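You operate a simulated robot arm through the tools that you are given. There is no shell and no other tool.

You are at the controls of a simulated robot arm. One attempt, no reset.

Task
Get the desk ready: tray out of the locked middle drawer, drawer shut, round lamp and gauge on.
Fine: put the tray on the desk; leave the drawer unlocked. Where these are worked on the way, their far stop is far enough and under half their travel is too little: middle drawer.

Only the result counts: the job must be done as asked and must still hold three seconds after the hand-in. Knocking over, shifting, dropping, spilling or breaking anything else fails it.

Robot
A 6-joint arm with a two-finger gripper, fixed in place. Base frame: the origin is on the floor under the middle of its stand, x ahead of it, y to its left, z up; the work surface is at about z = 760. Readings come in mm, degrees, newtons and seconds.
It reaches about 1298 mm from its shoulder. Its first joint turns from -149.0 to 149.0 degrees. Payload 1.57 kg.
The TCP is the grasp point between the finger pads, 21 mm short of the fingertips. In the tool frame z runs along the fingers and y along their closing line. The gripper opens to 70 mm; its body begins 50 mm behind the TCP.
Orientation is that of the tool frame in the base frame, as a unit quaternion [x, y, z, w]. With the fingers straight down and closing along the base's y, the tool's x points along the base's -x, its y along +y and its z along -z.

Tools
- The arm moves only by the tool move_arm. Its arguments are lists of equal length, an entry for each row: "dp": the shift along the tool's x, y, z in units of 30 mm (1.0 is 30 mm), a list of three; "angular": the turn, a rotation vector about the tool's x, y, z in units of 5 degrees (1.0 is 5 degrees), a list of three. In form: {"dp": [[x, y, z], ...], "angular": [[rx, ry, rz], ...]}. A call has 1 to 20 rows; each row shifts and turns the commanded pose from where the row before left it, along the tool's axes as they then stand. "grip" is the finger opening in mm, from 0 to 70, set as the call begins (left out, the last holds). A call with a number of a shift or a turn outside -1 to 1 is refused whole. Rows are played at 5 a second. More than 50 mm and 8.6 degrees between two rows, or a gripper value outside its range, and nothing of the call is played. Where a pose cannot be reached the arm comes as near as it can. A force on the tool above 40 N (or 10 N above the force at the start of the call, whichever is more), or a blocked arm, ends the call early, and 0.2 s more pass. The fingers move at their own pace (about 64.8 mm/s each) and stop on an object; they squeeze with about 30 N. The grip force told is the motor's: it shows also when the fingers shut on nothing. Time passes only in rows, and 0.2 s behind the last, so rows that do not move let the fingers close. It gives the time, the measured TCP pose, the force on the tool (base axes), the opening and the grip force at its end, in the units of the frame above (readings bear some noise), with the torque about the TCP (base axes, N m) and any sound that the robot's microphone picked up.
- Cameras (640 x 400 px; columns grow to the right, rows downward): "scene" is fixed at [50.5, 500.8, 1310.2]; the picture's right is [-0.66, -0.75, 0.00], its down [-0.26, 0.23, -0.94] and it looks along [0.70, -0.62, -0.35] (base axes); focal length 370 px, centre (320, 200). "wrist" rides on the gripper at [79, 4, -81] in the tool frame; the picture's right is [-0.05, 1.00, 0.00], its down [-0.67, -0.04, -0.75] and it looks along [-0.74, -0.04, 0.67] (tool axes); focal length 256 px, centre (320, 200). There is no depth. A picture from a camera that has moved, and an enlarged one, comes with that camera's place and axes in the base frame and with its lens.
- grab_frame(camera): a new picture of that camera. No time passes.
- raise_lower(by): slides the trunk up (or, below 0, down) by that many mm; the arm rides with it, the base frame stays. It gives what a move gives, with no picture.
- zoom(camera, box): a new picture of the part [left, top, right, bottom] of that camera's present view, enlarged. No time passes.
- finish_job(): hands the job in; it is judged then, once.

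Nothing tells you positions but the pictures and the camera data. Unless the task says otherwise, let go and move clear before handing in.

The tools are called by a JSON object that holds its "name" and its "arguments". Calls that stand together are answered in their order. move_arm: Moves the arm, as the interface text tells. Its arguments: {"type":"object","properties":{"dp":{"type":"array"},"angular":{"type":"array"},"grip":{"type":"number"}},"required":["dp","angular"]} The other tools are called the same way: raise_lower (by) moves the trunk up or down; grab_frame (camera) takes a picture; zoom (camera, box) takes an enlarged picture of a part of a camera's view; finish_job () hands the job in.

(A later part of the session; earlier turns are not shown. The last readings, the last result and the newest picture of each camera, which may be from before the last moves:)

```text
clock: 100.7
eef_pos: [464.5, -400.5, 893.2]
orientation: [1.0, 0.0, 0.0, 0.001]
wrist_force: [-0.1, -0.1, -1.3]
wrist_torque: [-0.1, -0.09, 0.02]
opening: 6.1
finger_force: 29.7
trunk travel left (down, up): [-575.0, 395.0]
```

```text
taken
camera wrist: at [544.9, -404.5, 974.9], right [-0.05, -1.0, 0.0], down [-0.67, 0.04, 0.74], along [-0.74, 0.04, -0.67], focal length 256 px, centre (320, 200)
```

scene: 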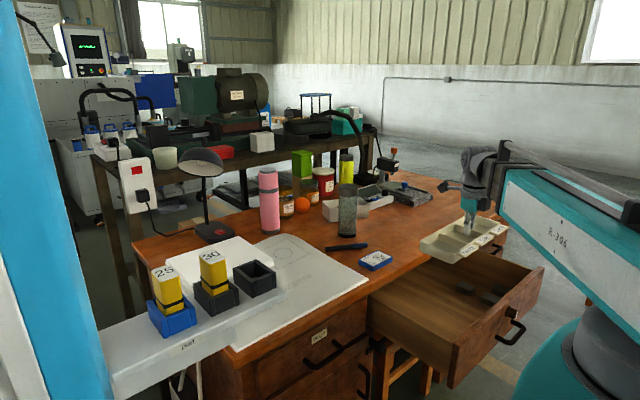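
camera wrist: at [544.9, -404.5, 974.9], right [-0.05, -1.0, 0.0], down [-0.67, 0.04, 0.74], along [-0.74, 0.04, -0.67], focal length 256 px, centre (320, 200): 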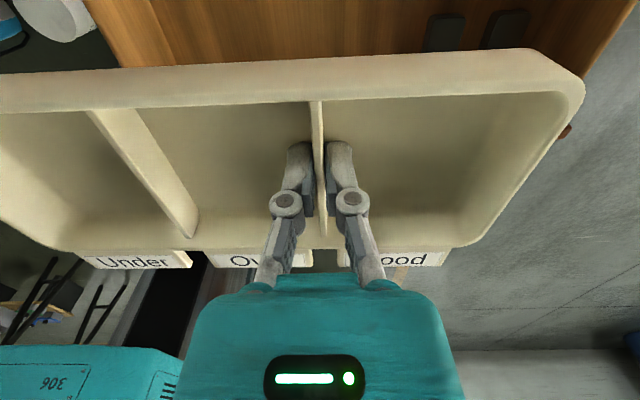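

The tray is clear above the drawer. I'll carry it out over the free front-right part of the desk at about (730, -640), extending the boom radially.

{"name": "move_arm", "arguments": {"dp": [[0.3, 0.27, 0], [0.5, 0.45, 0], [0.5, 0.45, 0], [0.5, 0.45, 0], [0.5, 0.45, 0], [0.5, 0.45, 0], [0.5, 0.45, 0], [0.5, 0.45, 0], [0.5, 0.45, 0], [0.5, 0.45, 0], [0.5, 0.45, 0], [0.5, 0.45, 0], [0.5, 0.45, 0], [0.5, 0.45, 0], [0.5, 0.45, 0], [0.5, 0.45, 0], [0.5, 0.45, 0], [0.5, 0.45, 0], [0.3, 0.27, 0], [0, 0, 0]], "angular": [[0, 0, 0], [0, 0, 0], [0, 0, 0], [0, 0, 0], [0, 0, 0], [0, 0, 0], [0, 0, 0], [0, 0, 0], [0, 0, 0], [0, 0, 0], [0, 0, 0], [0, 0, 0], [0, 0, 0], [0, 0, 0], [0, 0, 0], [0, 0, 0], [0, 0, 0], [0, 0, 0], [0, 0, 0], [0, 0, 0]]}}

{"name": "grab_frame", "arguments": {"camera": "scene"}}

{"name": "grab_frame", "arguments": {"camera": "wrist"}}

```text
clock: 104.9
eef_pos: [740.2, -646.5, 893.3]
orientation: [1.0, 0.001, 0.0, 0.002]
wrist_force: [-0.3, 0.1, -3.0]
wrist_torque: [-0.11, 0.0, 0.01]
opening: 6.0
finger_force: 29.2
trunk travel left (down, up): [-575.0, 395.0]
```

```text
taken
```

scene: 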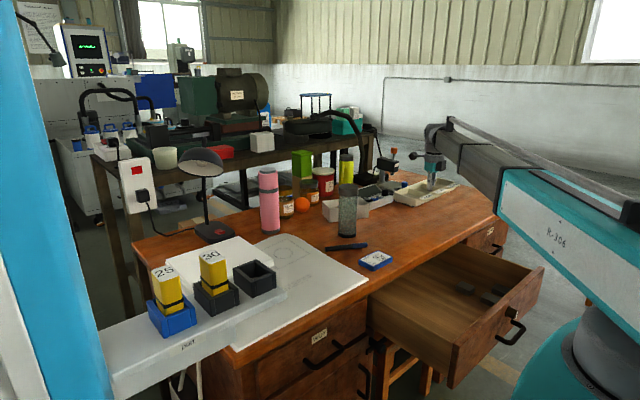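

```text
taken
camera wrist: at [819.9, -650.3, 974.7], right [-0.05, -1.0, 0.0], down [-0.67, 0.04, 0.74], along [-0.74, 0.04, -0.67], focal length 256 px, centre (320, 200)
```

wrist: 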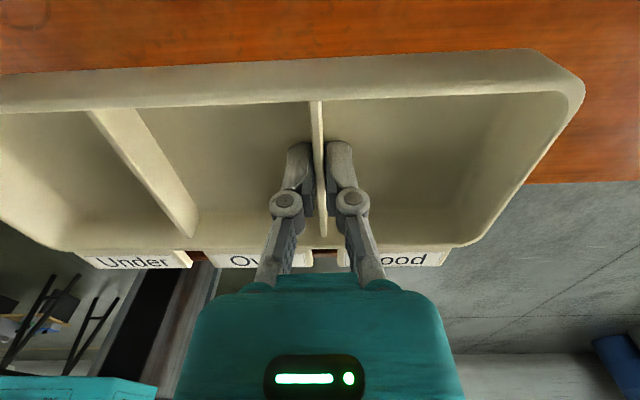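

The tray is over free desk, clear of the stand and display unit. I'll lower it toward the desk, then make contact gently.

{"name": "raise_lower", "arguments": {"by": -92}}

{"name": "zoom", "arguments": {"camera": "scene", "box": [360, 110, 520, 230]}}

```text
clock: 106.1
eef_pos: [740.4, -645.9, 802.4]
orientation: [1.0, 0.001, -0.001, 0.002]
wrist_force: [0.0, 0.8, -2.7]
wrist_torque: [-0.11, -0.05, 0.02]
opening: 6.1
finger_force: 29.6
trunk travel left (down, up): [-483.0, 487.0]
```

```text
3.33 times, centred on (440, 170) of scene
camera zoom: at [50.5, 500.8, 1310.2], right [-0.66, -0.75, 0.0], down [-0.26, 0.23, -0.94], along [0.7, -0.62, -0.35], focal length 1233 px, centre (-80, 300)
```

zoom: 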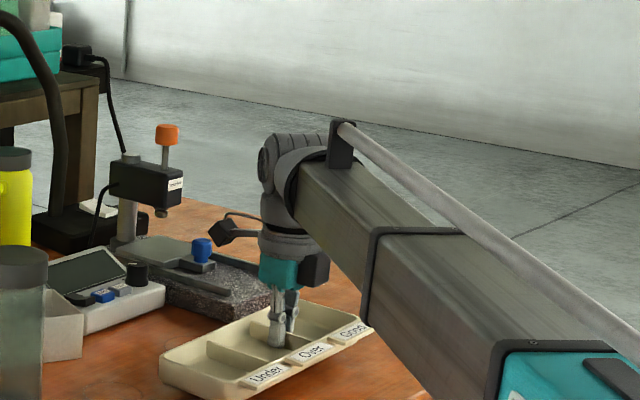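

About 15 mm to go. Lowering in small steps to the desk surface.

{"name": "raise_lower", "arguments": {"by": -12}}

{"name": "raise_lower", "arguments": {"by": -3}}

```text
clock: 106.7
eef_pos: [740.0, -646.3, 789.8]
orientation: [1.0, 0.001, 0.0, 0.003]
wrist_force: [-0.4, -0.1, -1.6]
wrist_torque: [-0.02, -0.02, 0.03]
opening: 6.2
finger_force: 29.7
trunk travel left (down, up): [-471.0, 499.0]
```

```text
clock: 107.3
eef_pos: [740.1, -646.3, 786.3]
orientation: [1.0, 0.001, 0.001, 0.002]
wrist_force: [0.7, -0.4, 1.4]
wrist_torque: [0.0, 0.12, 0.02]
opening: 5.9
finger_force: 30.3
trunk travel left (down, up): [-468.0, 502.0]
```

The load is going onto the desk. One more small step, then I'll release.

{"name": "raise_lower", "arguments": {"by": -1}}

{"name": "move_arm", "arguments": {"dp": [[0, 0, 0], [0, 0, 0], [0, 0, 0], [0, 0, 0]], "angular": [[0, 0, 0], [0, 0, 0], [0, 0, 0], [0, 0, 0]], "grip": 36}}

{"name": "zoom", "arguments": {"camera": "scene", "box": [360, 110, 520, 230]}}

```text
clock: 107.8
eef_pos: [739.9, -646.5, 786.2]
orientation: [1.0, 0.001, 0.001, 0.002]
wrist_force: [3.9, -3.2, 13.3]
wrist_torque: [-0.06, 0.64, -0.03]
opening: 6.0
finger_force: 29.7
trunk travel left (down, up): [-467.0, 503.0]
```

```text
clock: 108.8
eef_pos: [740.4, -646.3, 785.5]
orientation: [1.0, 0.0, 0.0, 0.002]
wrist_force: [0.9, 0.0, -0.2]
wrist_torque: [-0.02, 0.06, 0.0]
opening: 36.0
finger_force: 0.0
trunk travel left (down, up): [-467.0, 503.0]
```

```text
3.33 times, centred on (440, 170) of scene
camera zoom: at [50.5, 500.8, 1310.2], right [-0.66, -0.75, 0.0], down [-0.26, 0.23, -0.94], along [0.7, -0.62, -0.35], focal length 1233 px, centre (-80, 300)
```

zoom: 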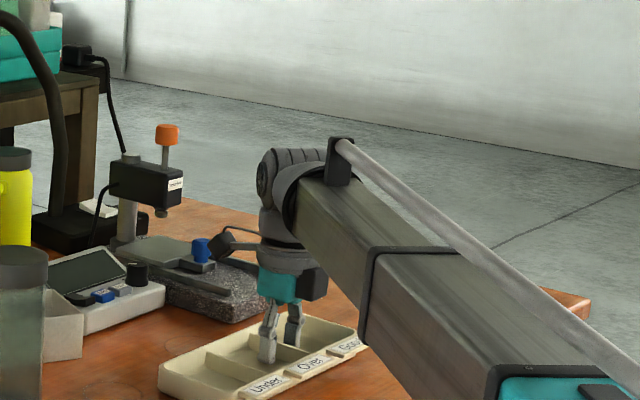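

The tray is standing on the desk and released. I'll raise straight up, then look at it and at the gauge unit.

{"name": "raise_lower", "arguments": {"by": 200}}

{"name": "grab_frame", "arguments": {"camera": "wrist"}}

{"name": "grab_frame", "arguments": {"camera": "scene"}}

```text
clock: 110.9
eef_pos: [740.5, -646.6, 985.5]
orientation: [1.0, 0.001, 0.0, 0.001]
wrist_force: [0.2, 0.5, -0.3]
wrist_torque: [0.03, 0.0, 0.0]
opening: 35.8
finger_force: 0.0
trunk travel left (down, up): [-667.0, 303.0]
```

```text
taken
camera wrist: at [819.7, -650.2, 1066.9], right [-0.05, -1.0, 0.0], down [-0.67, 0.04, 0.74], along [-0.74, 0.04, -0.67], focal length 256 px, centre (320, 200)
```

wrist: 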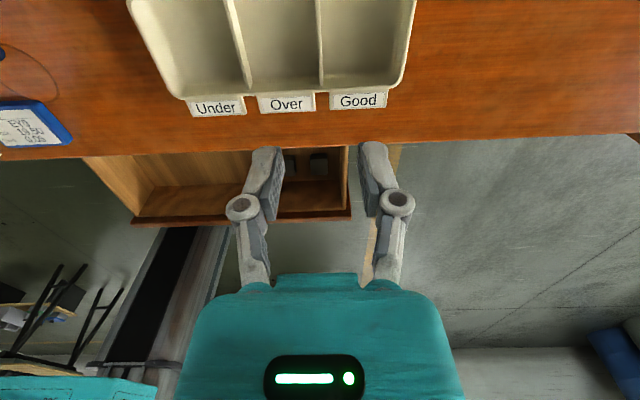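

```text
taken
```

scene: 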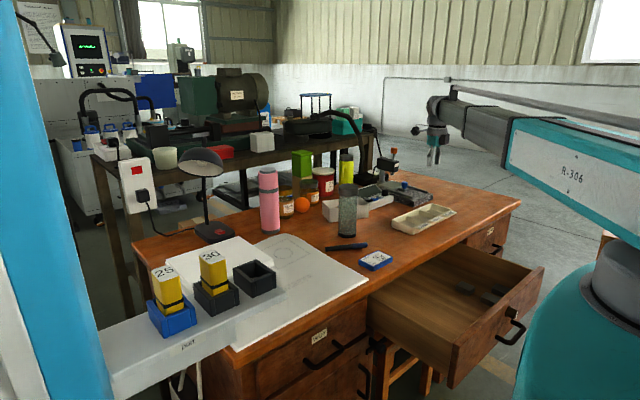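

The tray is safely on the desk and the drawer is untouched. I'll unroll the wrist back to the normal orientation and then view the gauge unit.

{"name": "move_arm", "arguments": {"dp": [[0, 0, 0], [0, 0, 0], [0, 0, 0], [0, 0, 0], [0, 0, 0], [0, 0, 0], [0, 0, 0], [0, 0, 0], [0, 0, 0], [0, 0, 0], [0, 0, 0], [0, 0, 0], [0, 0, 0], [0, 0, 0], [0, 0, 0], [0, 0, 0], [0, 0, 0], [0, 0, 0]], "angular": [[0, 0, -1], [0, 0, -1], [0, 0, -1], [0, 0, -1], [0, 0, -1], [0, 0, -1], [0, 0, -1], [0, 0, -1], [0, 0, -1], [0, 0, -1], [0, 0, -1], [0, 0, -1], [0, 0, -1], [0, 0, -1], [0, 0, -1], [0, 0, -1], [0, 0, -1], [0, 0, -1]], "grip": 0}}

{"name": "move_arm", "arguments": {"dp": [[0, 0, 0], [0, 0, 0], [0, 0, 0], [0, 0, 0], [0, 0, 0], [0, 0, 0], [0, 0, 0], [0, 0, 0], [0, 0, 0], [0, 0, 0], [0, 0, 0], [0, 0, 0], [0, 0, 0], [0, 0, 0], [0, 0, 0], [0, 0, 0], [0, 0, 0], [0, 0, 0]], "angular": [[0, 0, -1], [0, 0, -1], [0, 0, -1], [0, 0, -1], [0, 0, -1], [0, 0, -1], [0, 0, -1], [0, 0, -1], [0, 0, -1], [0, 0, -1], [0, 0, -1], [0, 0, -1], [0, 0, -1], [0, 0, -1], [0, 0, -1], [0, 0, -1], [0, 0, -1], [0, 0, -1]]}}

{"name": "grab_frame", "arguments": {"camera": "wrist"}}

```text
clock: 114.7
eef_pos: [740.0, -646.2, 986.1]
orientation: [0.706, 0.708, -0.001, 0.001]
wrist_force: [0.1, 0.1, -0.2]
wrist_torque: [0.02, -0.03, 0.03]
opening: 0.0
finger_force: 28.1
trunk travel left (down, up): [-667.0, 303.0]
```

```text
clock: 118.5
eef_pos: [740.2, -644.9, 983.9]
orientation: [-0.001, 1.0, -0.002, 0.0]
wrist_force: [-0.1, -0.7, 0.5]
wrist_torque: [-0.01, -0.02, 0.01]
opening: 0.0
finger_force: 28.8
trunk travel left (down, up): [-667.0, 303.0]
```

```text
taken
camera wrist: at [661.3, -641.3, 1066.9], right [0.05, 1.0, 0.0], down [0.67, -0.03, 0.75], along [0.74, -0.04, -0.67], focal length 256 px, centre (320, 200)
```

wrist: 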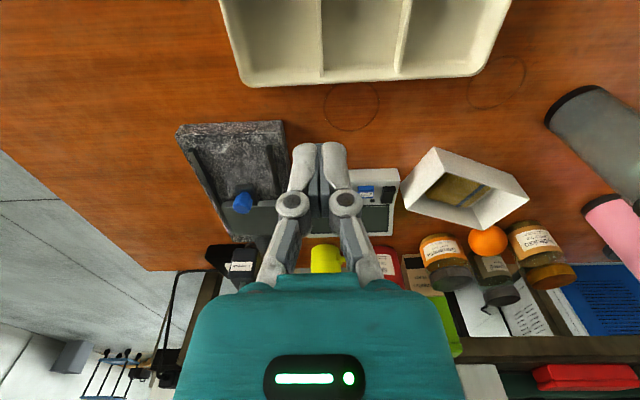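

The gauge is partly hidden behind the fingers. I'll shift left for a clear view.

{"name": "move_arm", "arguments": {"dp": [[0, 0.95, 0], [0, 0.95, 0], [0, 0.95, 0], [0, 0.95, 0], [0, 0.95, 0], [0, 0, 0]], "angular": [[0, 0, 0], [0, 0, 0], [0, 0, 0], [0, 0, 0], [0, 0, 0], [0, 0, 0]]}}

{"name": "zoom", "arguments": {"camera": "wrist", "box": [160, 140, 320, 260]}}

```text
clock: 119.9
eef_pos: [739.3, -503.1, 986.1]
orientation: [-0.001, 1.0, -0.001, 0.0]
wrist_force: [-0.5, 0.0, -0.2]
wrist_torque: [-0.01, 0.0, 0.02]
opening: 0.1
finger_force: 28.8
trunk travel left (down, up): [-667.0, 303.0]
```

```text
3.33 times, centred on (240, 200) of wrist
camera zoom: at [660.2, -498.5, 1066.9], right [0.05, 1.0, 0.0], down [0.67, -0.03, 0.75], along [0.74, -0.04, -0.67], focal length 853 px, centre (587, 200)
```

zoom: 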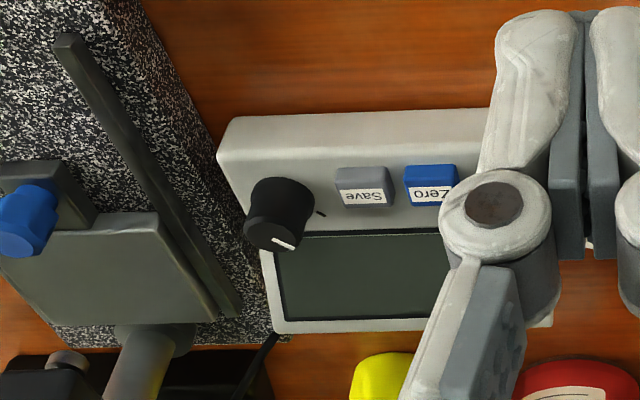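

The rocker is behind a finger. I'll shift another 100 mm left to see the whole panel.

{"name": "move_arm", "arguments": {"dp": [[0, 0.9, 0], [0, 0.9, 0], [0, 0.9, 0], [0, 0.9, 0], [0, 0, 0]], "angular": [[0, 0, 0], [0, 0, 0], [0, 0, 0], [0, 0, 0], [0, 0, 0]]}}

{"name": "zoom", "arguments": {"camera": "wrist", "box": [130, 150, 270, 250]}}

{"name": "zoom", "arguments": {"camera": "wrist", "box": [190, 160, 250, 205]}}

```text
clock: 121.1
eef_pos: [740.7, -393.8, 985.4]
orientation: [-0.001, 1.0, -0.002, 0.0]
wrist_force: [-0.1, 0.2, 0.6]
wrist_torque: [-0.04, -0.02, -0.01]
opening: 0.0
finger_force: 28.3
trunk travel left (down, up): [-667.0, 303.0]
```

```text
4.00 times, centred on (200, 200) of wrist
camera zoom: at [661.3, -389.4, 1066.9], right [0.05, 1.0, 0.0], down [0.67, -0.03, 0.75], along [0.74, -0.04, -0.67], focal length 1024 px, centre (800, 200)
```

zoom: 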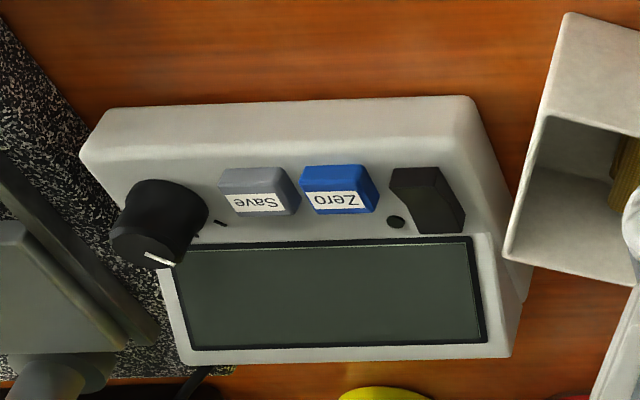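

```text
8.89 times, centred on (220, 182) of wrist
camera zoom: at [661.3, -389.4, 1066.9], right [0.05, 1.0, 0.0], down [0.67, -0.03, 0.75], along [0.74, -0.04, -0.67], focal length 2276 px, centre (1209, 356)
```

zoom: 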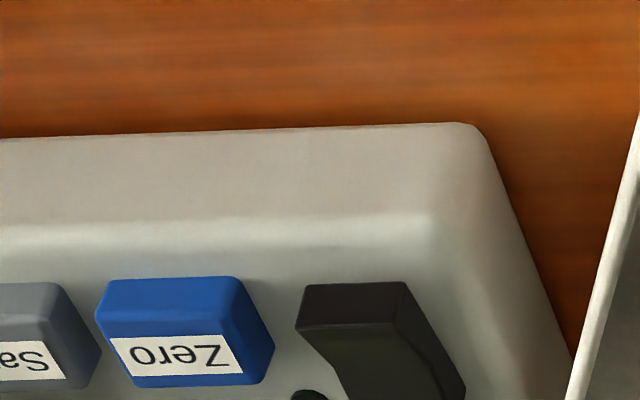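

I can see the whole panel: knob, Save, Zero, an LED dot and a black rocker. I'll zoom closer on the rocker from both cameras to see which side is down.

{"name": "zoom", "arguments": {"camera": "wrist", "box": [222, 182, 254, 214]}}

{"name": "zoom", "arguments": {"camera": "scene", "box": [362, 192, 382, 206]}}

{"name": "zoom", "arguments": {"camera": "scene", "box": [205, 222, 230, 242]}}

```text
12.50 times, centred on (238, 198) of wrist
camera zoom: at [661.3, -389.4, 1066.9], right [0.05, 1.0, 0.0], down [0.67, -0.03, 0.75], along [0.74, -0.04, -0.67], focal length 3200 px, centre (1345, 225)
```

zoom: 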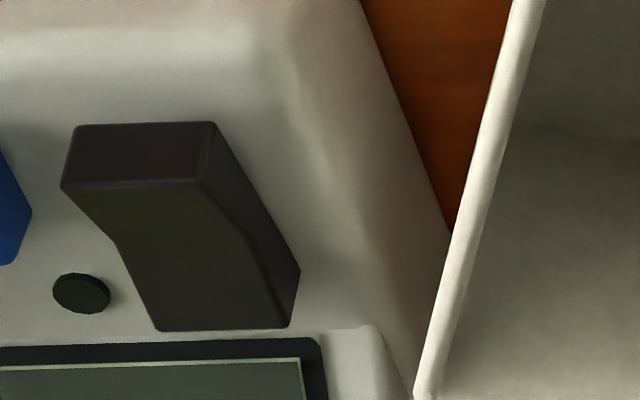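

```text
16.00 times, centred on (372, 199) of scene
camera zoom: at [50.5, 500.8, 1310.2], right [-0.66, -0.75, 0.0], down [-0.26, 0.23, -0.94], along [0.7, -0.62, -0.35], focal length 5919 px, centre (-512, 216)
```

zoom: 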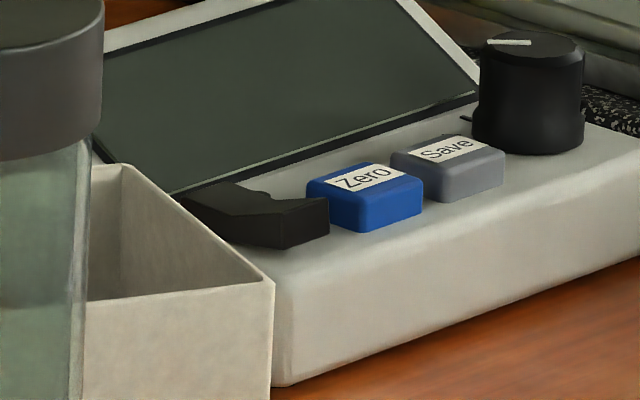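

```text
16.00 times, centred on (218, 232) of scene
camera zoom: at [50.5, 500.8, 1310.2], right [-0.66, -0.75, 0.0], down [-0.26, 0.23, -0.94], along [0.7, -0.62, -0.35], focal length 5919 px, centre (1960, -312)
```

zoom: 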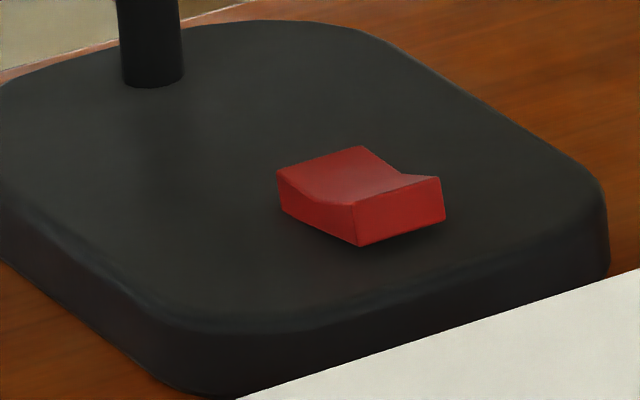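

The rocker's front (robot-side) end is raised at about (934, -549, 806), about 17 mm wide, so pressing the front end should switch it on. I'll move the closed fingertips above that end.

{"name": "move_arm", "arguments": {"dp": [[-0.92, -0.72, 0], [-0.92, -0.72, 0], [-0.92, -0.72, 0], [-0.92, -0.72, 0], [-0.92, -0.72, 0], [-0.92, -0.72, 0], [-0.92, -0.72, 0], [0, 0, 0]], "angular": [[0, 0, 0], [0, 0, 0], [0, 0, 0], [0, 0, 0], [0, 0, 0], [0, 0, 0], [0, 0, 0], [0, 0, 0]]}}

{"name": "grab_frame", "arguments": {"camera": "wrist"}}

{"name": "grab_frame", "arguments": {"camera": "scene"}}

```text
clock: 122.9
eef_pos: [931.8, -545.2, 985.2]
orientation: [-0.001, 1.0, -0.002, 0.0]
wrist_force: [0.4, -0.4, 0.0]
wrist_torque: [-0.01, 0.04, -0.01]
opening: 0.0
finger_force: 29.0
out of reach, approached as far as the arm can: row 2
trunk travel left (down, up): [-667.0, 303.0]
```

```text
taken
camera wrist: at [853.3, -541.7, 1066.7], right [0.05, 1.0, 0.0], down [0.67, -0.03, 0.75], along [0.74, -0.04, -0.67], focal length 256 px, centre (320, 200)
```

wrist: 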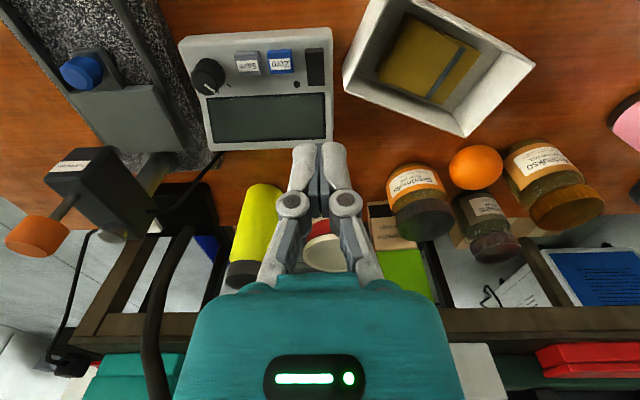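

```text
taken
```

scene: 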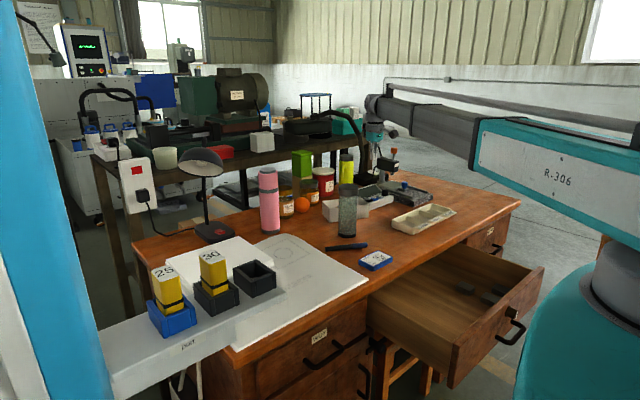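

The rocker is just ahead with 12 mm between it and Zero. I'll fine-align to (934, -549) and lower close to it.

{"name": "move_arm", "arguments": {"dp": [[-0.07, -0.14, 0], [0, 0, 0]], "angular": [[0, 0, 0], [0, 0, 0]]}}

{"name": "raise_lower", "arguments": {"by": -145}}

{"name": "grab_frame", "arguments": {"camera": "wrist"}}

{"name": "zoom", "arguments": {"camera": "scene", "box": [340, 150, 420, 215]}}

```text
clock: 123.5
eef_pos: [934.6, -550.1, 985.6]
orientation: [0.0, 1.0, -0.002, -0.001]
wrist_force: [0.3, 0.3, -0.3]
wrist_torque: [-0.02, 0.01, -0.01]
opening: 0.0
finger_force: 28.8
trunk travel left (down, up): [-667.0, 303.0]
```

```text
clock: 125.2
eef_pos: [934.8, -549.9, 840.4]
orientation: [-0.002, 1.0, -0.002, 0.0]
wrist_force: [-1.0, -0.5, 0.2]
wrist_torque: [0.05, 0.0, -0.01]
opening: 0.0
finger_force: 29.0
trunk travel left (down, up): [-522.0, 448.0]
```

```text
taken
camera wrist: at [855.5, -545.5, 921.9], right [0.05, 1.0, 0.0], down [0.67, -0.03, 0.75], along [0.74, -0.04, -0.67], focal length 256 px, centre (320, 200)
```

wrist: 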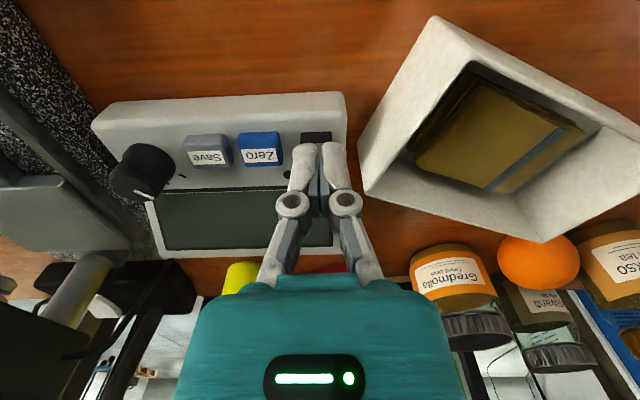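

```text
6.15 times, centred on (380, 182) of scene
camera zoom: at [50.5, 500.8, 1310.2], right [-0.66, -0.75, 0.0], down [-0.26, 0.23, -0.94], along [0.7, -0.62, -0.35], focal length 2277 px, centre (-49, 308)
```

zoom: 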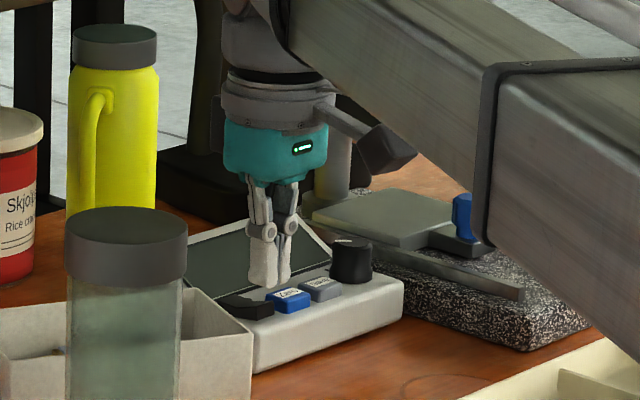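

The tips hang right over the rocker's front end. I'll shift 2 mm forward and lower in small steps, watching force and the display.

{"name": "move_arm", "arguments": {"dp": [[-0.07, 0, 0], [0, 0, 0]], "angular": [[0, 0, 0], [0, 0, 0]]}}

{"name": "raise_lower", "arguments": {"by": -10}}

{"name": "raise_lower", "arguments": {"by": -4}}

{"name": "zoom", "arguments": {"camera": "scene", "box": [355, 180, 400, 215]}}

```text
clock: 125.8
eef_pos: [937.0, -549.4, 841.0]
orientation: [0.0, 1.0, -0.001, 0.0]
wrist_force: [-0.3, -0.5, -1.4]
wrist_torque: [-0.02, 0.02, 0.0]
opening: 0.0
finger_force: 28.4
trunk travel left (down, up): [-522.0, 448.0]
```

```text
clock: 126.4
eef_pos: [938.0, -551.2, 830.8]
orientation: [-0.001, 1.0, -0.002, 0.0]
wrist_force: [-0.3, -0.6, 0.9]
wrist_torque: [0.01, -0.02, 0.04]
opening: 0.1
finger_force: 29.0
trunk travel left (down, up): [-512.0, 458.0]
```

```text
clock: 127.0
eef_pos: [935.9, -549.8, 826.7]
orientation: [0.0, 1.0, -0.002, -0.001]
wrist_force: [-1.0, 0.9, -0.4]
wrist_torque: [-0.02, 0.0, 0.05]
opening: 0.0
finger_force: 28.7
trunk travel left (down, up): [-508.0, 462.0]
```

```text
11.43 times, centred on (378, 198) of scene
camera zoom: at [50.5, 500.8, 1310.2], right [-0.66, -0.75, 0.0], down [-0.26, 0.23, -0.94], along [0.7, -0.62, -0.35], focal length 4228 px, centre (-337, 229)
```

zoom: 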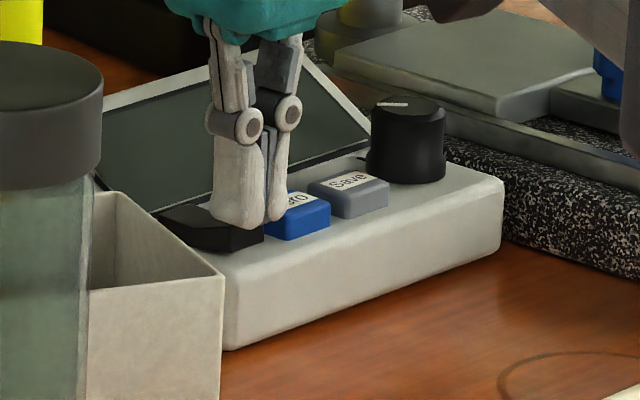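

Still no contact at this height. Stepping further down.

{"name": "raise_lower", "arguments": {"by": -3}}

{"name": "raise_lower", "arguments": {"by": -2}}

{"name": "zoom", "arguments": {"camera": "scene", "box": [355, 180, 400, 215]}}

```text
clock: 127.5
eef_pos: [935.4, -549.9, 823.6]
orientation: [-0.001, 1.0, -0.002, 0.0]
wrist_force: [0.2, 0.4, 0.1]
wrist_torque: [-0.04, 0.03, 0.01]
opening: 0.1
finger_force: 28.4
trunk travel left (down, up): [-505.0, 465.0]
```

```text
clock: 128.0
eef_pos: [937.6, -550.5, 821.9]
orientation: [-0.001, 1.0, -0.001, 0.0]
wrist_force: [0.0, 0.5, 0.4]
wrist_torque: [-0.01, -0.02, 0.0]
opening: 0.0
finger_force: 28.5
trunk travel left (down, up): [-503.0, 467.0]
heard: click
```

```text
11.43 times, centred on (378, 198) of scene
camera zoom: at [50.5, 500.8, 1310.2], right [-0.66, -0.75, 0.0], down [-0.26, 0.23, -0.94], along [0.7, -0.62, -0.35], focal length 4228 px, centre (-337, 229)
```

zoom: 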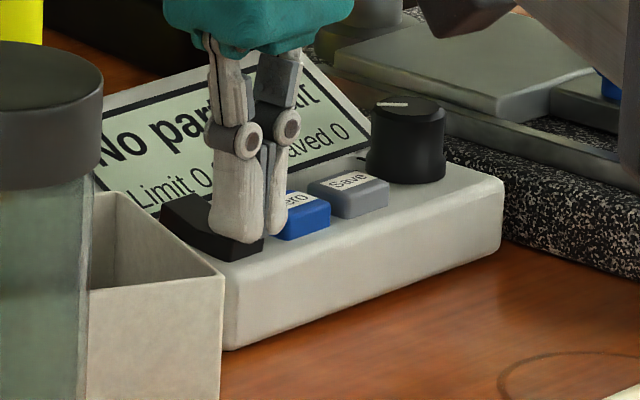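

A click, and the display lit up ("No part … Limit 0 … saved 0"), so the gauge is on. I'll raise clear and look at it again.

{"name": "raise_lower", "arguments": {"by": 200}}

{"name": "grab_frame", "arguments": {"camera": "wrist"}}

{"name": "zoom", "arguments": {"camera": "scene", "box": [355, 180, 400, 215]}}

```text
clock: 130.2
eef_pos: [936.2, -549.8, 1020.5]
orientation: [-0.001, 1.0, -0.002, 0.0]
wrist_force: [-0.5, 0.1, -0.4]
wrist_torque: [0.0, 0.02, 0.03]
opening: 0.0
finger_force: 28.4
trunk travel left (down, up): [-703.0, 267.0]
```

```text
taken
camera wrist: at [857.6, -546.0, 1102.7], right [0.05, 1.0, 0.0], down [0.67, -0.03, 0.75], along [0.74, -0.04, -0.67], focal length 256 px, centre (320, 200)
```

wrist: 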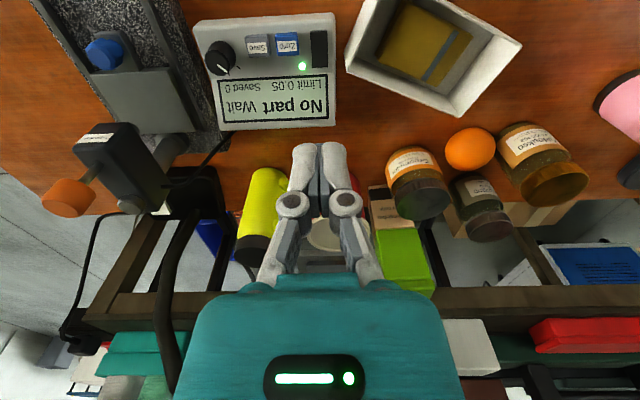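

```text
11.43 times, centred on (378, 198) of scene
camera zoom: at [50.5, 500.8, 1310.2], right [-0.66, -0.75, 0.0], down [-0.26, 0.23, -0.94], along [0.7, -0.62, -0.35], focal length 4228 px, centre (-337, 229)
```

zoom: 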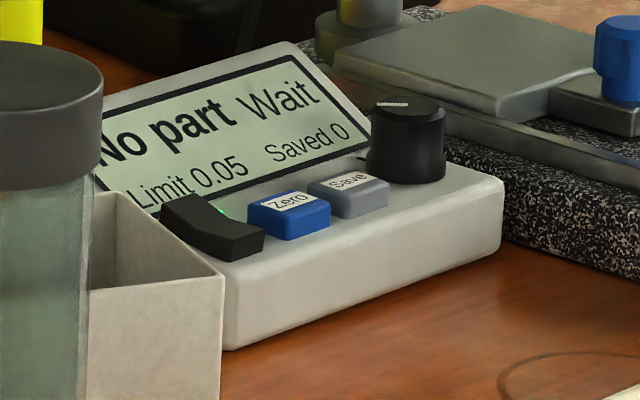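

The gauge is on with its green LED lit. Next is the lamp. Its red rocker at about (1091, 15, 787) sits under the lampshade, so I'll fly over and look before choosing an angled approach.

{"name": "move_arm", "arguments": {"dp": [[0.1, 0.94, 0], [0.1, 0.94, 0], [0.1, 0.94, 0], [0.1, 0.94, 0], [0.1, 0.94, 0], [0.1, 0.94, 0], [0.1, 0.94, 0], [0.1, 0.94, 0], [0.1, 0.94, 0], [0.1, 0.94, 0], [0.1, 0.94, 0], [0.1, 0.94, 0], [0.1, 0.94, 0], [0.1, 0.94, 0], [0.1, 0.94, 0], [0.1, 0.94, 0], [0.1, 0.94, 0], [0.1, 0.94, 0], [0.1, 0.94, 0], [0, 0, 0]], "angular": [[0, 0, 0], [0, 0, 0], [0, 0, 0], [0, 0, 0], [0, 0, 0], [0, 0, 0], [0, 0, 0], [0, 0, 0], [0, 0, 0], [0, 0, 0], [0, 0, 0], [0, 0, 0], [0, 0, 0], [0, 0, 0], [0, 0, 0], [0, 0, 0], [0, 0, 0], [0, 0, 0], [0, 0, 0], [0, 0, 0]]}}

{"name": "grab_frame", "arguments": {"camera": "wrist"}}

{"name": "grab_frame", "arguments": {"camera": "scene"}}

```text
clock: 134.4
eef_pos: [882.0, -13.4, 1021.1]
orientation: [-0.001, 1.0, -0.001, 0.0]
wrist_force: [0.1, 0.3, 0.1]
wrist_torque: [-0.01, -0.02, -0.01]
opening: 0.1
finger_force: 28.3
out of reach, approached as far as the arm can: row 17
trunk travel left (down, up): [-703.0, 267.0]
```

```text
taken
camera wrist: at [802.2, -10.2, 1102.9], right [0.05, 1.0, 0.0], down [0.67, -0.03, 0.75], along [0.74, -0.04, -0.67], focal length 256 px, centre (320, 200)
```

wrist: 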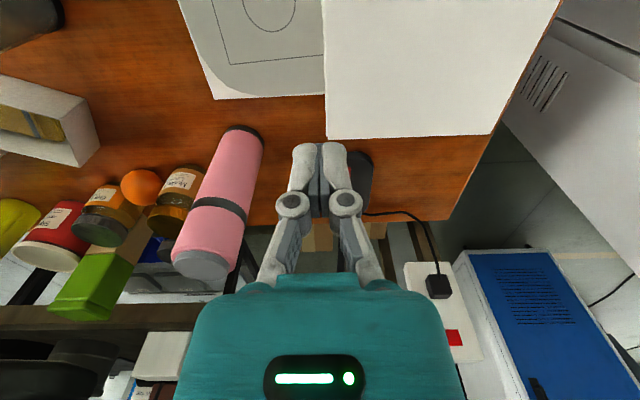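

```text
taken
```

scene: 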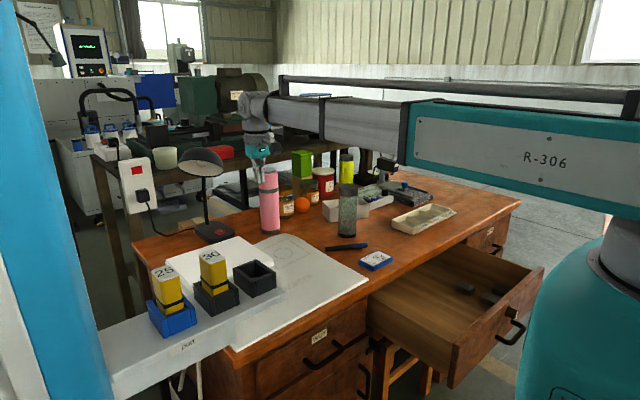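

The lamp base is behind the fingers. I'll shift right about 110 mm for an unobstructed look.

{"name": "move_arm", "arguments": {"dp": [[0, -0.92, 0], [0, -0.92, 0], [0, -0.92, 0], [0, -0.92, 0], [0, 0, 0]], "angular": [[0, 0, 0], [0, 0, 0], [0, 0, 0], [0, 0, 0], [0, 0, 0]]}}

{"name": "grab_frame", "arguments": {"camera": "wrist"}}

{"name": "zoom", "arguments": {"camera": "wrist", "box": [370, 130, 470, 230]}}

```text
clock: 135.6
eef_pos: [879.0, -127.8, 1021.9]
orientation: [-0.001, 1.0, -0.002, 0.0]
wrist_force: [0.4, -0.8, -0.2]
wrist_torque: [0.05, 0.0, 0.0]
opening: 0.0
finger_force: 28.4
trunk travel left (down, up): [-703.0, 267.0]
```

```text
taken
camera wrist: at [800.5, -122.9, 1102.8], right [0.05, 1.0, 0.0], down [0.67, -0.03, 0.75], along [0.74, -0.04, -0.67], focal length 256 px, centre (320, 200)
```

wrist: 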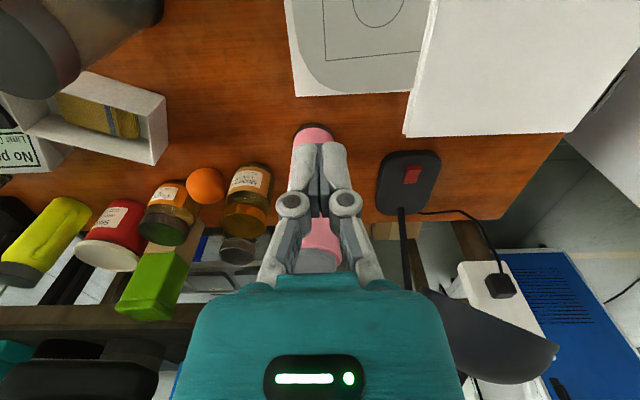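

```text
4.00 times, centred on (420, 180) of wrist
camera zoom: at [800.5, -122.9, 1102.8], right [0.05, 1.0, 0.0], down [0.67, -0.03, 0.75], along [0.74, -0.04, -0.67], focal length 1024 px, centre (-80, 280)
```

zoom: 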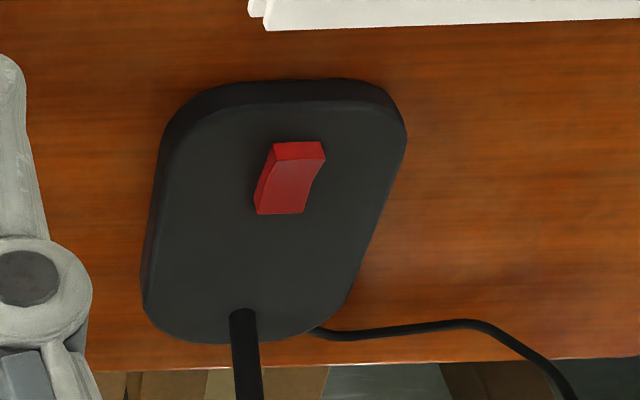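

The lamp rocker's raised front end is at (1081, 14, 791), under a tilted shade centred around (1127, 45, 1018). I'll pitch the tool 35° forward so the fingertips can reach in under the shade from the robot's side.

{"name": "move_arm", "arguments": {"dp": [[-0.526, 0, -0.023], [-0.526, 0, -0.023], [-0.526, 0, -0.023], [-0.526, 0, -0.023], [-0.526, 0, -0.023], [-0.526, 0, -0.023], [-0.526, 0, -0.023], [0, 0, 0]], "angular": [[0, -1, 0], [0, -1, 0], [0, -1, 0], [0, -1, 0], [0, -1, 0], [0, -1, 0], [0, -1, 0], [0, 0, 0]]}}

```text
clock: 137.4
eef_pos: [983.9, -126.3, 1055.9]
orientation: [-0.001, 0.953, -0.001, 0.302]
wrist_force: [-0.8, -1.2, -0.2]
wrist_torque: [0.03, 0.0, -0.03]
opening: 0.0
finger_force: 28.3
trunk travel left (down, up): [-703.0, 267.0]
```

Pitched as planned. Now I'll move across to the lamp's y while staying about 60 mm in front of the shade.

{"name": "move_arm", "arguments": {"dp": [[-0.08, 0.934, 0.056], [-0.08, 0.934, 0.056], [-0.08, 0.934, 0.056], [-0.08, 0.934, 0.056], [-0.08, 0.934, 0.056], [0, 0, 0]], "angular": [[0, 0, 0], [0, 0, 0], [0, 0, 0], [0, 0, 0], [0, 0, 0], [0, 0, 0]]}}

{"name": "grab_frame", "arguments": {"camera": "wrist"}}

{"name": "zoom", "arguments": {"camera": "scene", "box": [150, 80, 340, 250]}}

```text
clock: 138.8
eef_pos: [996.5, 17.7, 1056.2]
orientation: [-0.001, 0.953, -0.002, 0.301]
wrist_force: [-0.4, 1.2, -0.6]
wrist_torque: [-0.04, -0.01, -0.03]
opening: 0.0
finger_force: 28.6
trunk travel left (down, up): [-703.0, 267.0]
```

```text
taken
camera wrist: at [885.1, 21.4, 1076.3], right [0.04, 1.0, 0.03], down [0.12, -0.03, 0.99], along [0.99, -0.04, -0.12], focal length 256 px, centre (320, 200)
```

wrist: 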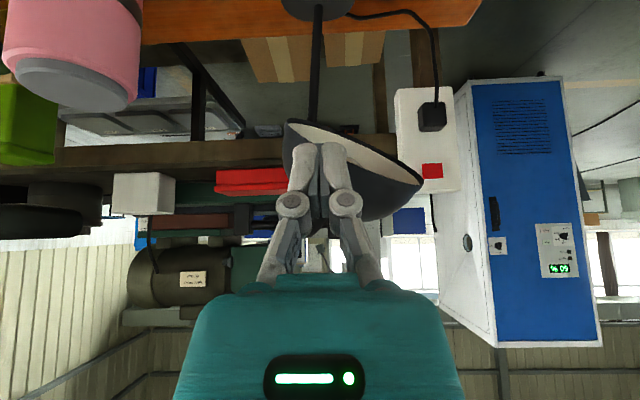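

```text
2.35 times, centred on (245, 165) of scene
camera zoom: at [50.5, 500.8, 1310.2], right [-0.66, -0.75, 0.0], down [-0.26, 0.23, -0.94], along [0.7, -0.62, -0.35], focal length 870 px, centre (496, 282)
```

zoom: 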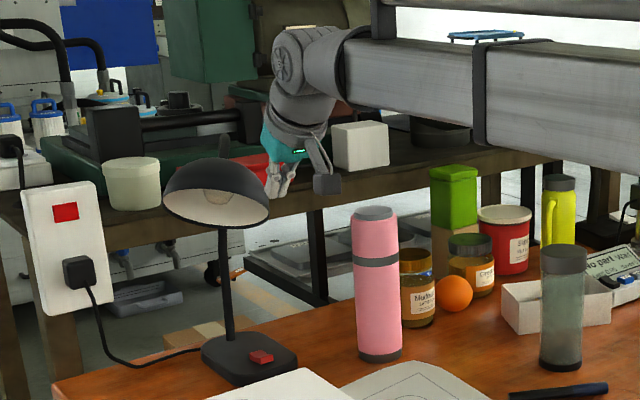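

I'm lined up in front of the lamp, and the shade is clear of the tool path (its lowest rim is at about z=966). I'll lower to just above rocker height while still in front of the shade.

{"name": "raise_lower", "arguments": {"by": -200}}

{"name": "grab_frame", "arguments": {"camera": "wrist"}}

{"name": "zoom", "arguments": {"camera": "scene", "box": [150, 120, 310, 260]}}

```text
clock: 140.9
eef_pos: [997.0, 18.0, 854.3]
orientation: [-0.001, 0.954, -0.001, 0.301]
wrist_force: [0.7, 0.2, -0.8]
wrist_torque: [0.0, -0.03, -0.01]
opening: 0.0
finger_force: 28.7
trunk travel left (down, up): [-503.0, 467.0]
```

```text
taken
camera wrist: at [885.0, 21.0, 876.4], right [0.04, 1.0, 0.03], down [0.12, -0.03, 0.99], along [0.99, -0.04, -0.12], focal length 256 px, centre (320, 200)
```

wrist: 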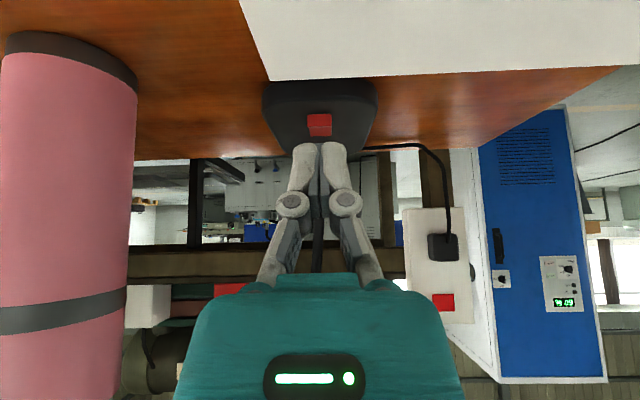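

```text
2.86 times, centred on (230, 190) of scene
camera zoom: at [50.5, 500.8, 1310.2], right [-0.66, -0.75, 0.0], down [-0.26, 0.23, -0.94], along [0.7, -0.62, -0.35], focal length 1057 px, centre (577, 229)
```

zoom: 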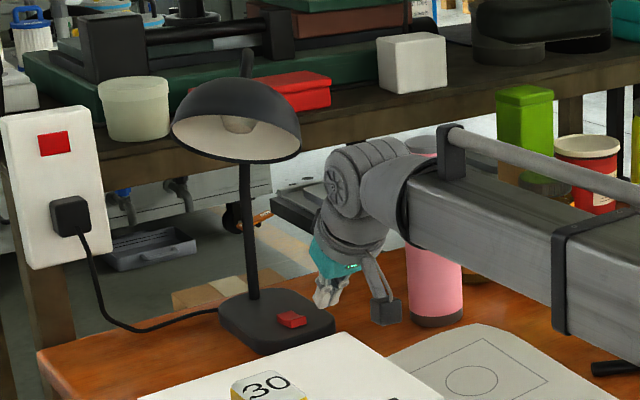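

The rocker is dead ahead at y≈14.5. I'll lower another 30 mm and slide forward under the shade until the fingertips are above the rocker's front end.

{"name": "raise_lower", "arguments": {"by": -30}}

{"name": "move_arm", "arguments": {"dp": [[-0.41, -0.12, 0.287], [-0.41, 0, 0.287], [-0.41, 0, 0.287], [-0.41, 0, 0.287], [0, 0, 0]], "angular": [[0, 0, 0], [0, 0, 0], [0, 0, 0], [0, 0, 0], [0, 0, 0]]}}

{"name": "grab_frame", "arguments": {"camera": "wrist"}}

{"name": "zoom", "arguments": {"camera": "scene", "box": [180, 180, 280, 255]}}

```text
clock: 141.7
eef_pos: [996.3, 17.9, 824.6]
orientation: [-0.002, 0.954, -0.001, 0.301]
wrist_force: [-0.6, -0.1, 0.1]
wrist_torque: [0.0, -0.01, 0.03]
opening: 0.0
finger_force: 28.4
trunk travel left (down, up): [-473.0, 497.0]
```

```text
clock: 142.9
eef_pos: [1056.2, 14.7, 825.6]
orientation: [-0.001, 0.953, -0.001, 0.302]
wrist_force: [-0.3, -0.7, 0.4]
wrist_torque: [-0.02, 0.01, -0.01]
opening: 0.2
finger_force: 28.9
trunk travel left (down, up): [-473.0, 497.0]
```

```text
taken
camera wrist: at [944.6, 17.2, 846.2], right [0.04, 1.0, 0.03], down [0.12, -0.03, 0.99], along [0.99, -0.04, -0.12], focal length 256 px, centre (320, 200)
```

wrist: 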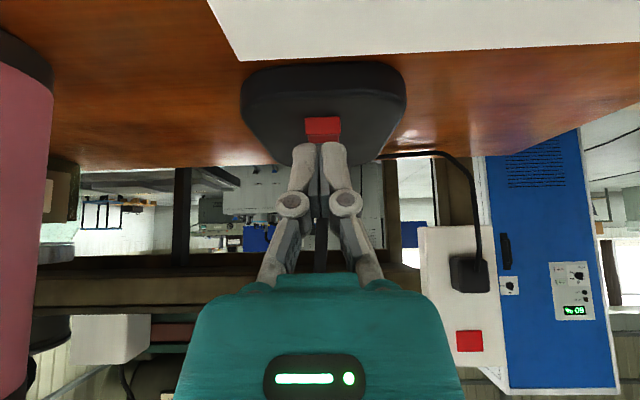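

```text
5.33 times, centred on (230, 218) of scene
camera zoom: at [50.5, 500.8, 1310.2], right [-0.66, -0.75, 0.0], down [-0.26, 0.23, -0.94], along [0.7, -0.62, -0.35], focal length 1973 px, centre (800, 107)
```

zoom: 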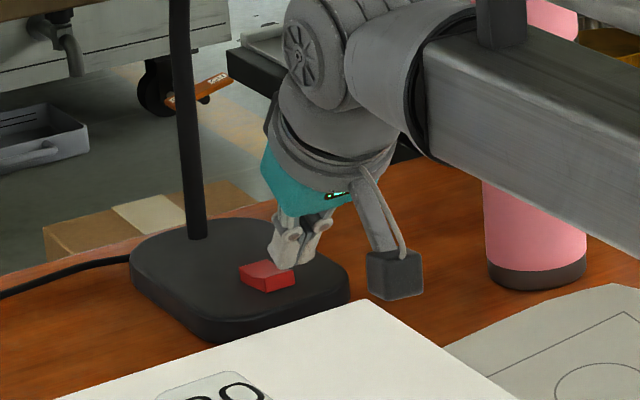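

The tips are just short of the rocker and above it. I'll go 22 mm further forward, then press down in small steps.

{"name": "move_arm", "arguments": {"dp": [[-0.3, 0, 0.21], [-0.3, 0, 0.21], [0, 0, 0]], "angular": [[0, 0, 0], [0, 0, 0], [0, 0, 0]]}}

{"name": "zoom", "arguments": {"camera": "wrist", "box": [260, 80, 380, 180]}}

{"name": "zoom", "arguments": {"camera": "scene", "box": [195, 200, 255, 245]}}

```text
clock: 143.7
eef_pos: [1079.0, 13.7, 825.5]
orientation: [-0.001, 0.953, -0.001, 0.302]
wrist_force: [0.5, -0.3, 0.2]
wrist_torque: [-0.02, 0.0, 0.01]
opening: 0.0
finger_force: 28.5
trunk travel left (down, up): [-473.0, 497.0]
```

```text
4.00 times, centred on (320, 130) of wrist
camera zoom: at [967.3, 17.5, 846.2], right [0.04, 1.0, 0.03], down [0.12, -0.03, 0.99], along [0.99, -0.04, -0.12], focal length 1024 px, centre (320, 480)
```

zoom: 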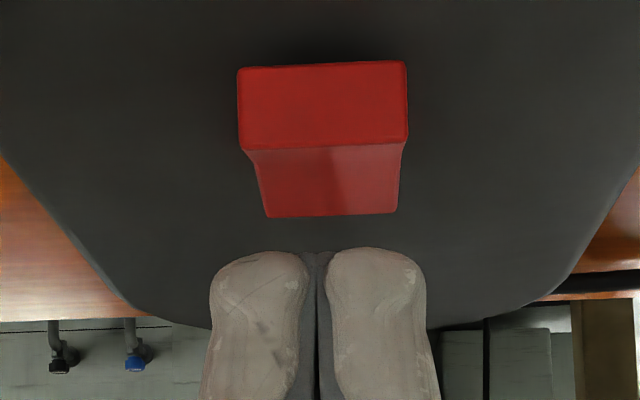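

```text
8.89 times, centred on (225, 222) of scene
camera zoom: at [50.5, 500.8, 1310.2], right [-0.66, -0.75, 0.0], down [-0.26, 0.23, -0.94], along [0.7, -0.62, -0.35], focal length 3289 px, centre (1164, 0)
```

zoom: 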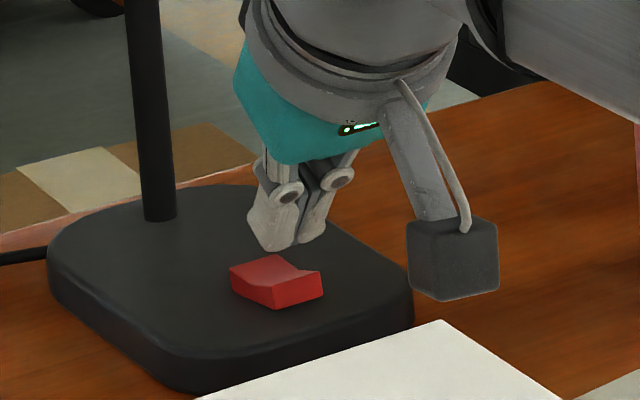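

The fingertips are about 11 mm above the rocker's raised front edge and aligned. Lowering in small steps now.

{"name": "raise_lower", "arguments": {"by": -10}}

{"name": "raise_lower", "arguments": {"by": -3}}

{"name": "raise_lower", "arguments": {"by": -2}}

{"name": "zoom", "arguments": {"camera": "scene", "box": [160, 140, 260, 245]}}

```text
clock: 144.3
eef_pos: [1078.5, 13.9, 815.4]
orientation: [-0.001, 0.953, -0.002, 0.301]
wrist_force: [-1.3, -0.1, 0.4]
wrist_torque: [-0.01, 0.02, 0.01]
opening: 0.0
finger_force: 28.5
trunk travel left (down, up): [-463.0, 507.0]
```

```text
clock: 144.8
eef_pos: [1078.6, 13.6, 812.2]
orientation: [-0.002, 0.953, -0.002, 0.302]
wrist_force: [-0.1, -0.4, 0.9]
wrist_torque: [-0.01, -0.01, 0.01]
opening: 0.0
finger_force: 28.3
trunk travel left (down, up): [-460.0, 510.0]
```

```text
clock: 145.3
eef_pos: [1078.6, 13.6, 810.6]
orientation: [-0.001, 0.954, -0.001, 0.301]
wrist_force: [0.8, -0.4, 0.4]
wrist_torque: [0.02, 0.0, -0.01]
opening: 0.2
finger_force: 29.1
trunk travel left (down, up): [-458.0, 512.0]
heard: click
```

```text
3.81 times, centred on (210, 192) of scene
camera zoom: at [50.5, 500.8, 1310.2], right [-0.66, -0.75, 0.0], down [-0.26, 0.23, -0.94], along [0.7, -0.62, -0.35], focal length 1409 px, centre (739, 229)
```

zoom: 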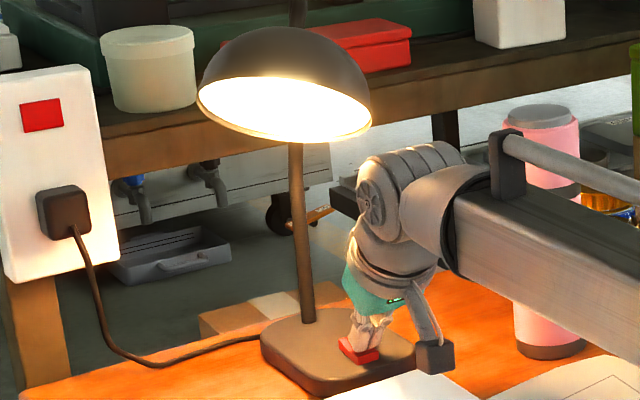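

Click, and the lamp is lit. I'll lift 15 mm, back straight out from under the shade, and then rise.

{"name": "raise_lower", "arguments": {"by": 15}}

{"name": "move_arm", "arguments": {"dp": [[0.41, 0, -0.287], [0.6, 0, -0.42], [0.6, 0, -0.42], [0.6, 0, -0.42], [0.6, 0, -0.42], [0, 0, 0]], "angular": [[0, 0, 0], [0, 0, 0], [0, 0, 0], [0, 0, 0], [0, 0, 0], [0, 0, 0]]}}

{"name": "grab_frame", "arguments": {"camera": "scene"}}

```text
clock: 145.9
eef_pos: [1077.9, 14.2, 825.5]
orientation: [-0.002, 0.954, -0.002, 0.301]
wrist_force: [-0.5, 0.1, 1.5]
wrist_torque: [-0.02, -0.01, 0.01]
opening: 0.0
finger_force: 28.5
trunk travel left (down, up): [-473.0, 497.0]
```

```text
clock: 147.3
eef_pos: [977.7, 16.5, 825.4]
orientation: [-0.002, 0.954, 0.0, 0.3]
wrist_force: [-0.9, -0.1, -0.4]
wrist_torque: [0.02, 0.02, -0.02]
opening: 0.1
finger_force: 29.0
trunk travel left (down, up): [-473.0, 497.0]
```

```text
taken
```

scene: 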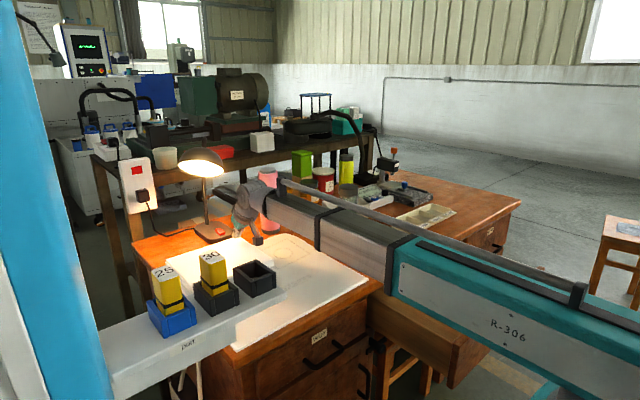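

The lamp stays on. I'll rise clear of everything before going back to shut the drawer.

{"name": "raise_lower", "arguments": {"by": 230}}

{"name": "move_arm", "arguments": {"dp": [[0.526, 0, -0.023], [0.526, 0, -0.023], [0.526, 0, -0.023], [0.526, 0, -0.023], [0.526, 0, -0.023], [0.526, 0, -0.023], [0.526, 0, -0.023], [0, 0, 0]], "angular": [[0, 1, 0], [0, 1, 0], [0, 1, 0], [0, 1, 0], [0, 1, 0], [0, 1, 0], [0, 1, 0], [0, 0, 0]]}}

```text
clock: 149.8
eef_pos: [976.4, 15.2, 1055.6]
orientation: [-0.001, 0.954, -0.001, 0.301]
wrist_force: [-0.2, -0.7, 0.0]
wrist_torque: [-0.02, 0.01, -0.01]
opening: 0.0
finger_force: 28.6
trunk travel left (down, up): [-703.0, 267.0]
```

```text
clock: 151.6
eef_pos: [873.5, 14.9, 1021.2]
orientation: [-0.001, 1.0, -0.001, -0.001]
wrist_force: [-0.1, -0.1, -0.6]
wrist_torque: [-0.01, 0.01, 0.0]
opening: 0.0
finger_force: 28.4
trunk travel left (down, up): [-703.0, 267.0]
```

Tool is down again at (873, 15, 1021). I'll swing back to in front of the drawer.

{"name": "move_arm", "arguments": {"dp": [[0.86, -0.775, 0], [0.86, -0.775, 0], [0.86, -0.775, 0], [0.86, -0.775, 0], [0.86, -0.775, 0], [0.86, -0.775, 0], [0.86, -0.775, 0], [0.86, -0.775, 0], [0.86, -0.775, 0], [0.86, -0.775, 0], [0.86, -0.775, 0], [0.86, -0.775, 0], [0.86, -0.775, 0], [0.86, -0.775, 0], [0.86, -0.775, 0], [0.86, -0.775, 0], [0.86, -0.775, 0], [0.86, -0.775, 0], [0.86, -0.775, 0], [0.86, -0.775, 0]], "angular": [[0, 0, 0], [0, 0, 0], [0, 0, 0], [0, 0, 0], [0, 0, 0], [0, 0, 0], [0, 0, 0], [0, 0, 0], [0, 0, 0], [0, 0, 0], [0, 0, 0], [0, 0, 0], [0, 0, 0], [0, 0, 0], [0, 0, 0], [0, 0, 0], [0, 0, 0], [0, 0, 0], [0, 0, 0], [0, 0, 0]]}}

{"name": "grab_frame", "arguments": {"camera": "scene"}}

```text
clock: 155.8
eef_pos: [355.1, -453.3, 1021.7]
orientation: [-0.002, 1.0, -0.003, 0.0]
wrist_force: [0.0, -0.2, 0.3]
wrist_torque: [-0.02, 0.0, -0.01]
opening: 0.0
finger_force: 28.3
trunk travel left (down, up): [-703.0, 267.0]
```

```text
taken
```

scene: 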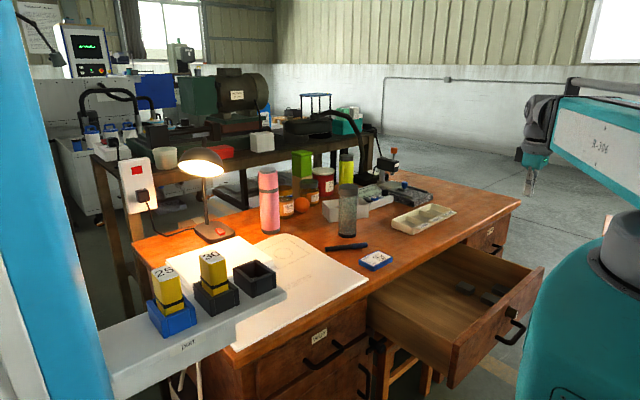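

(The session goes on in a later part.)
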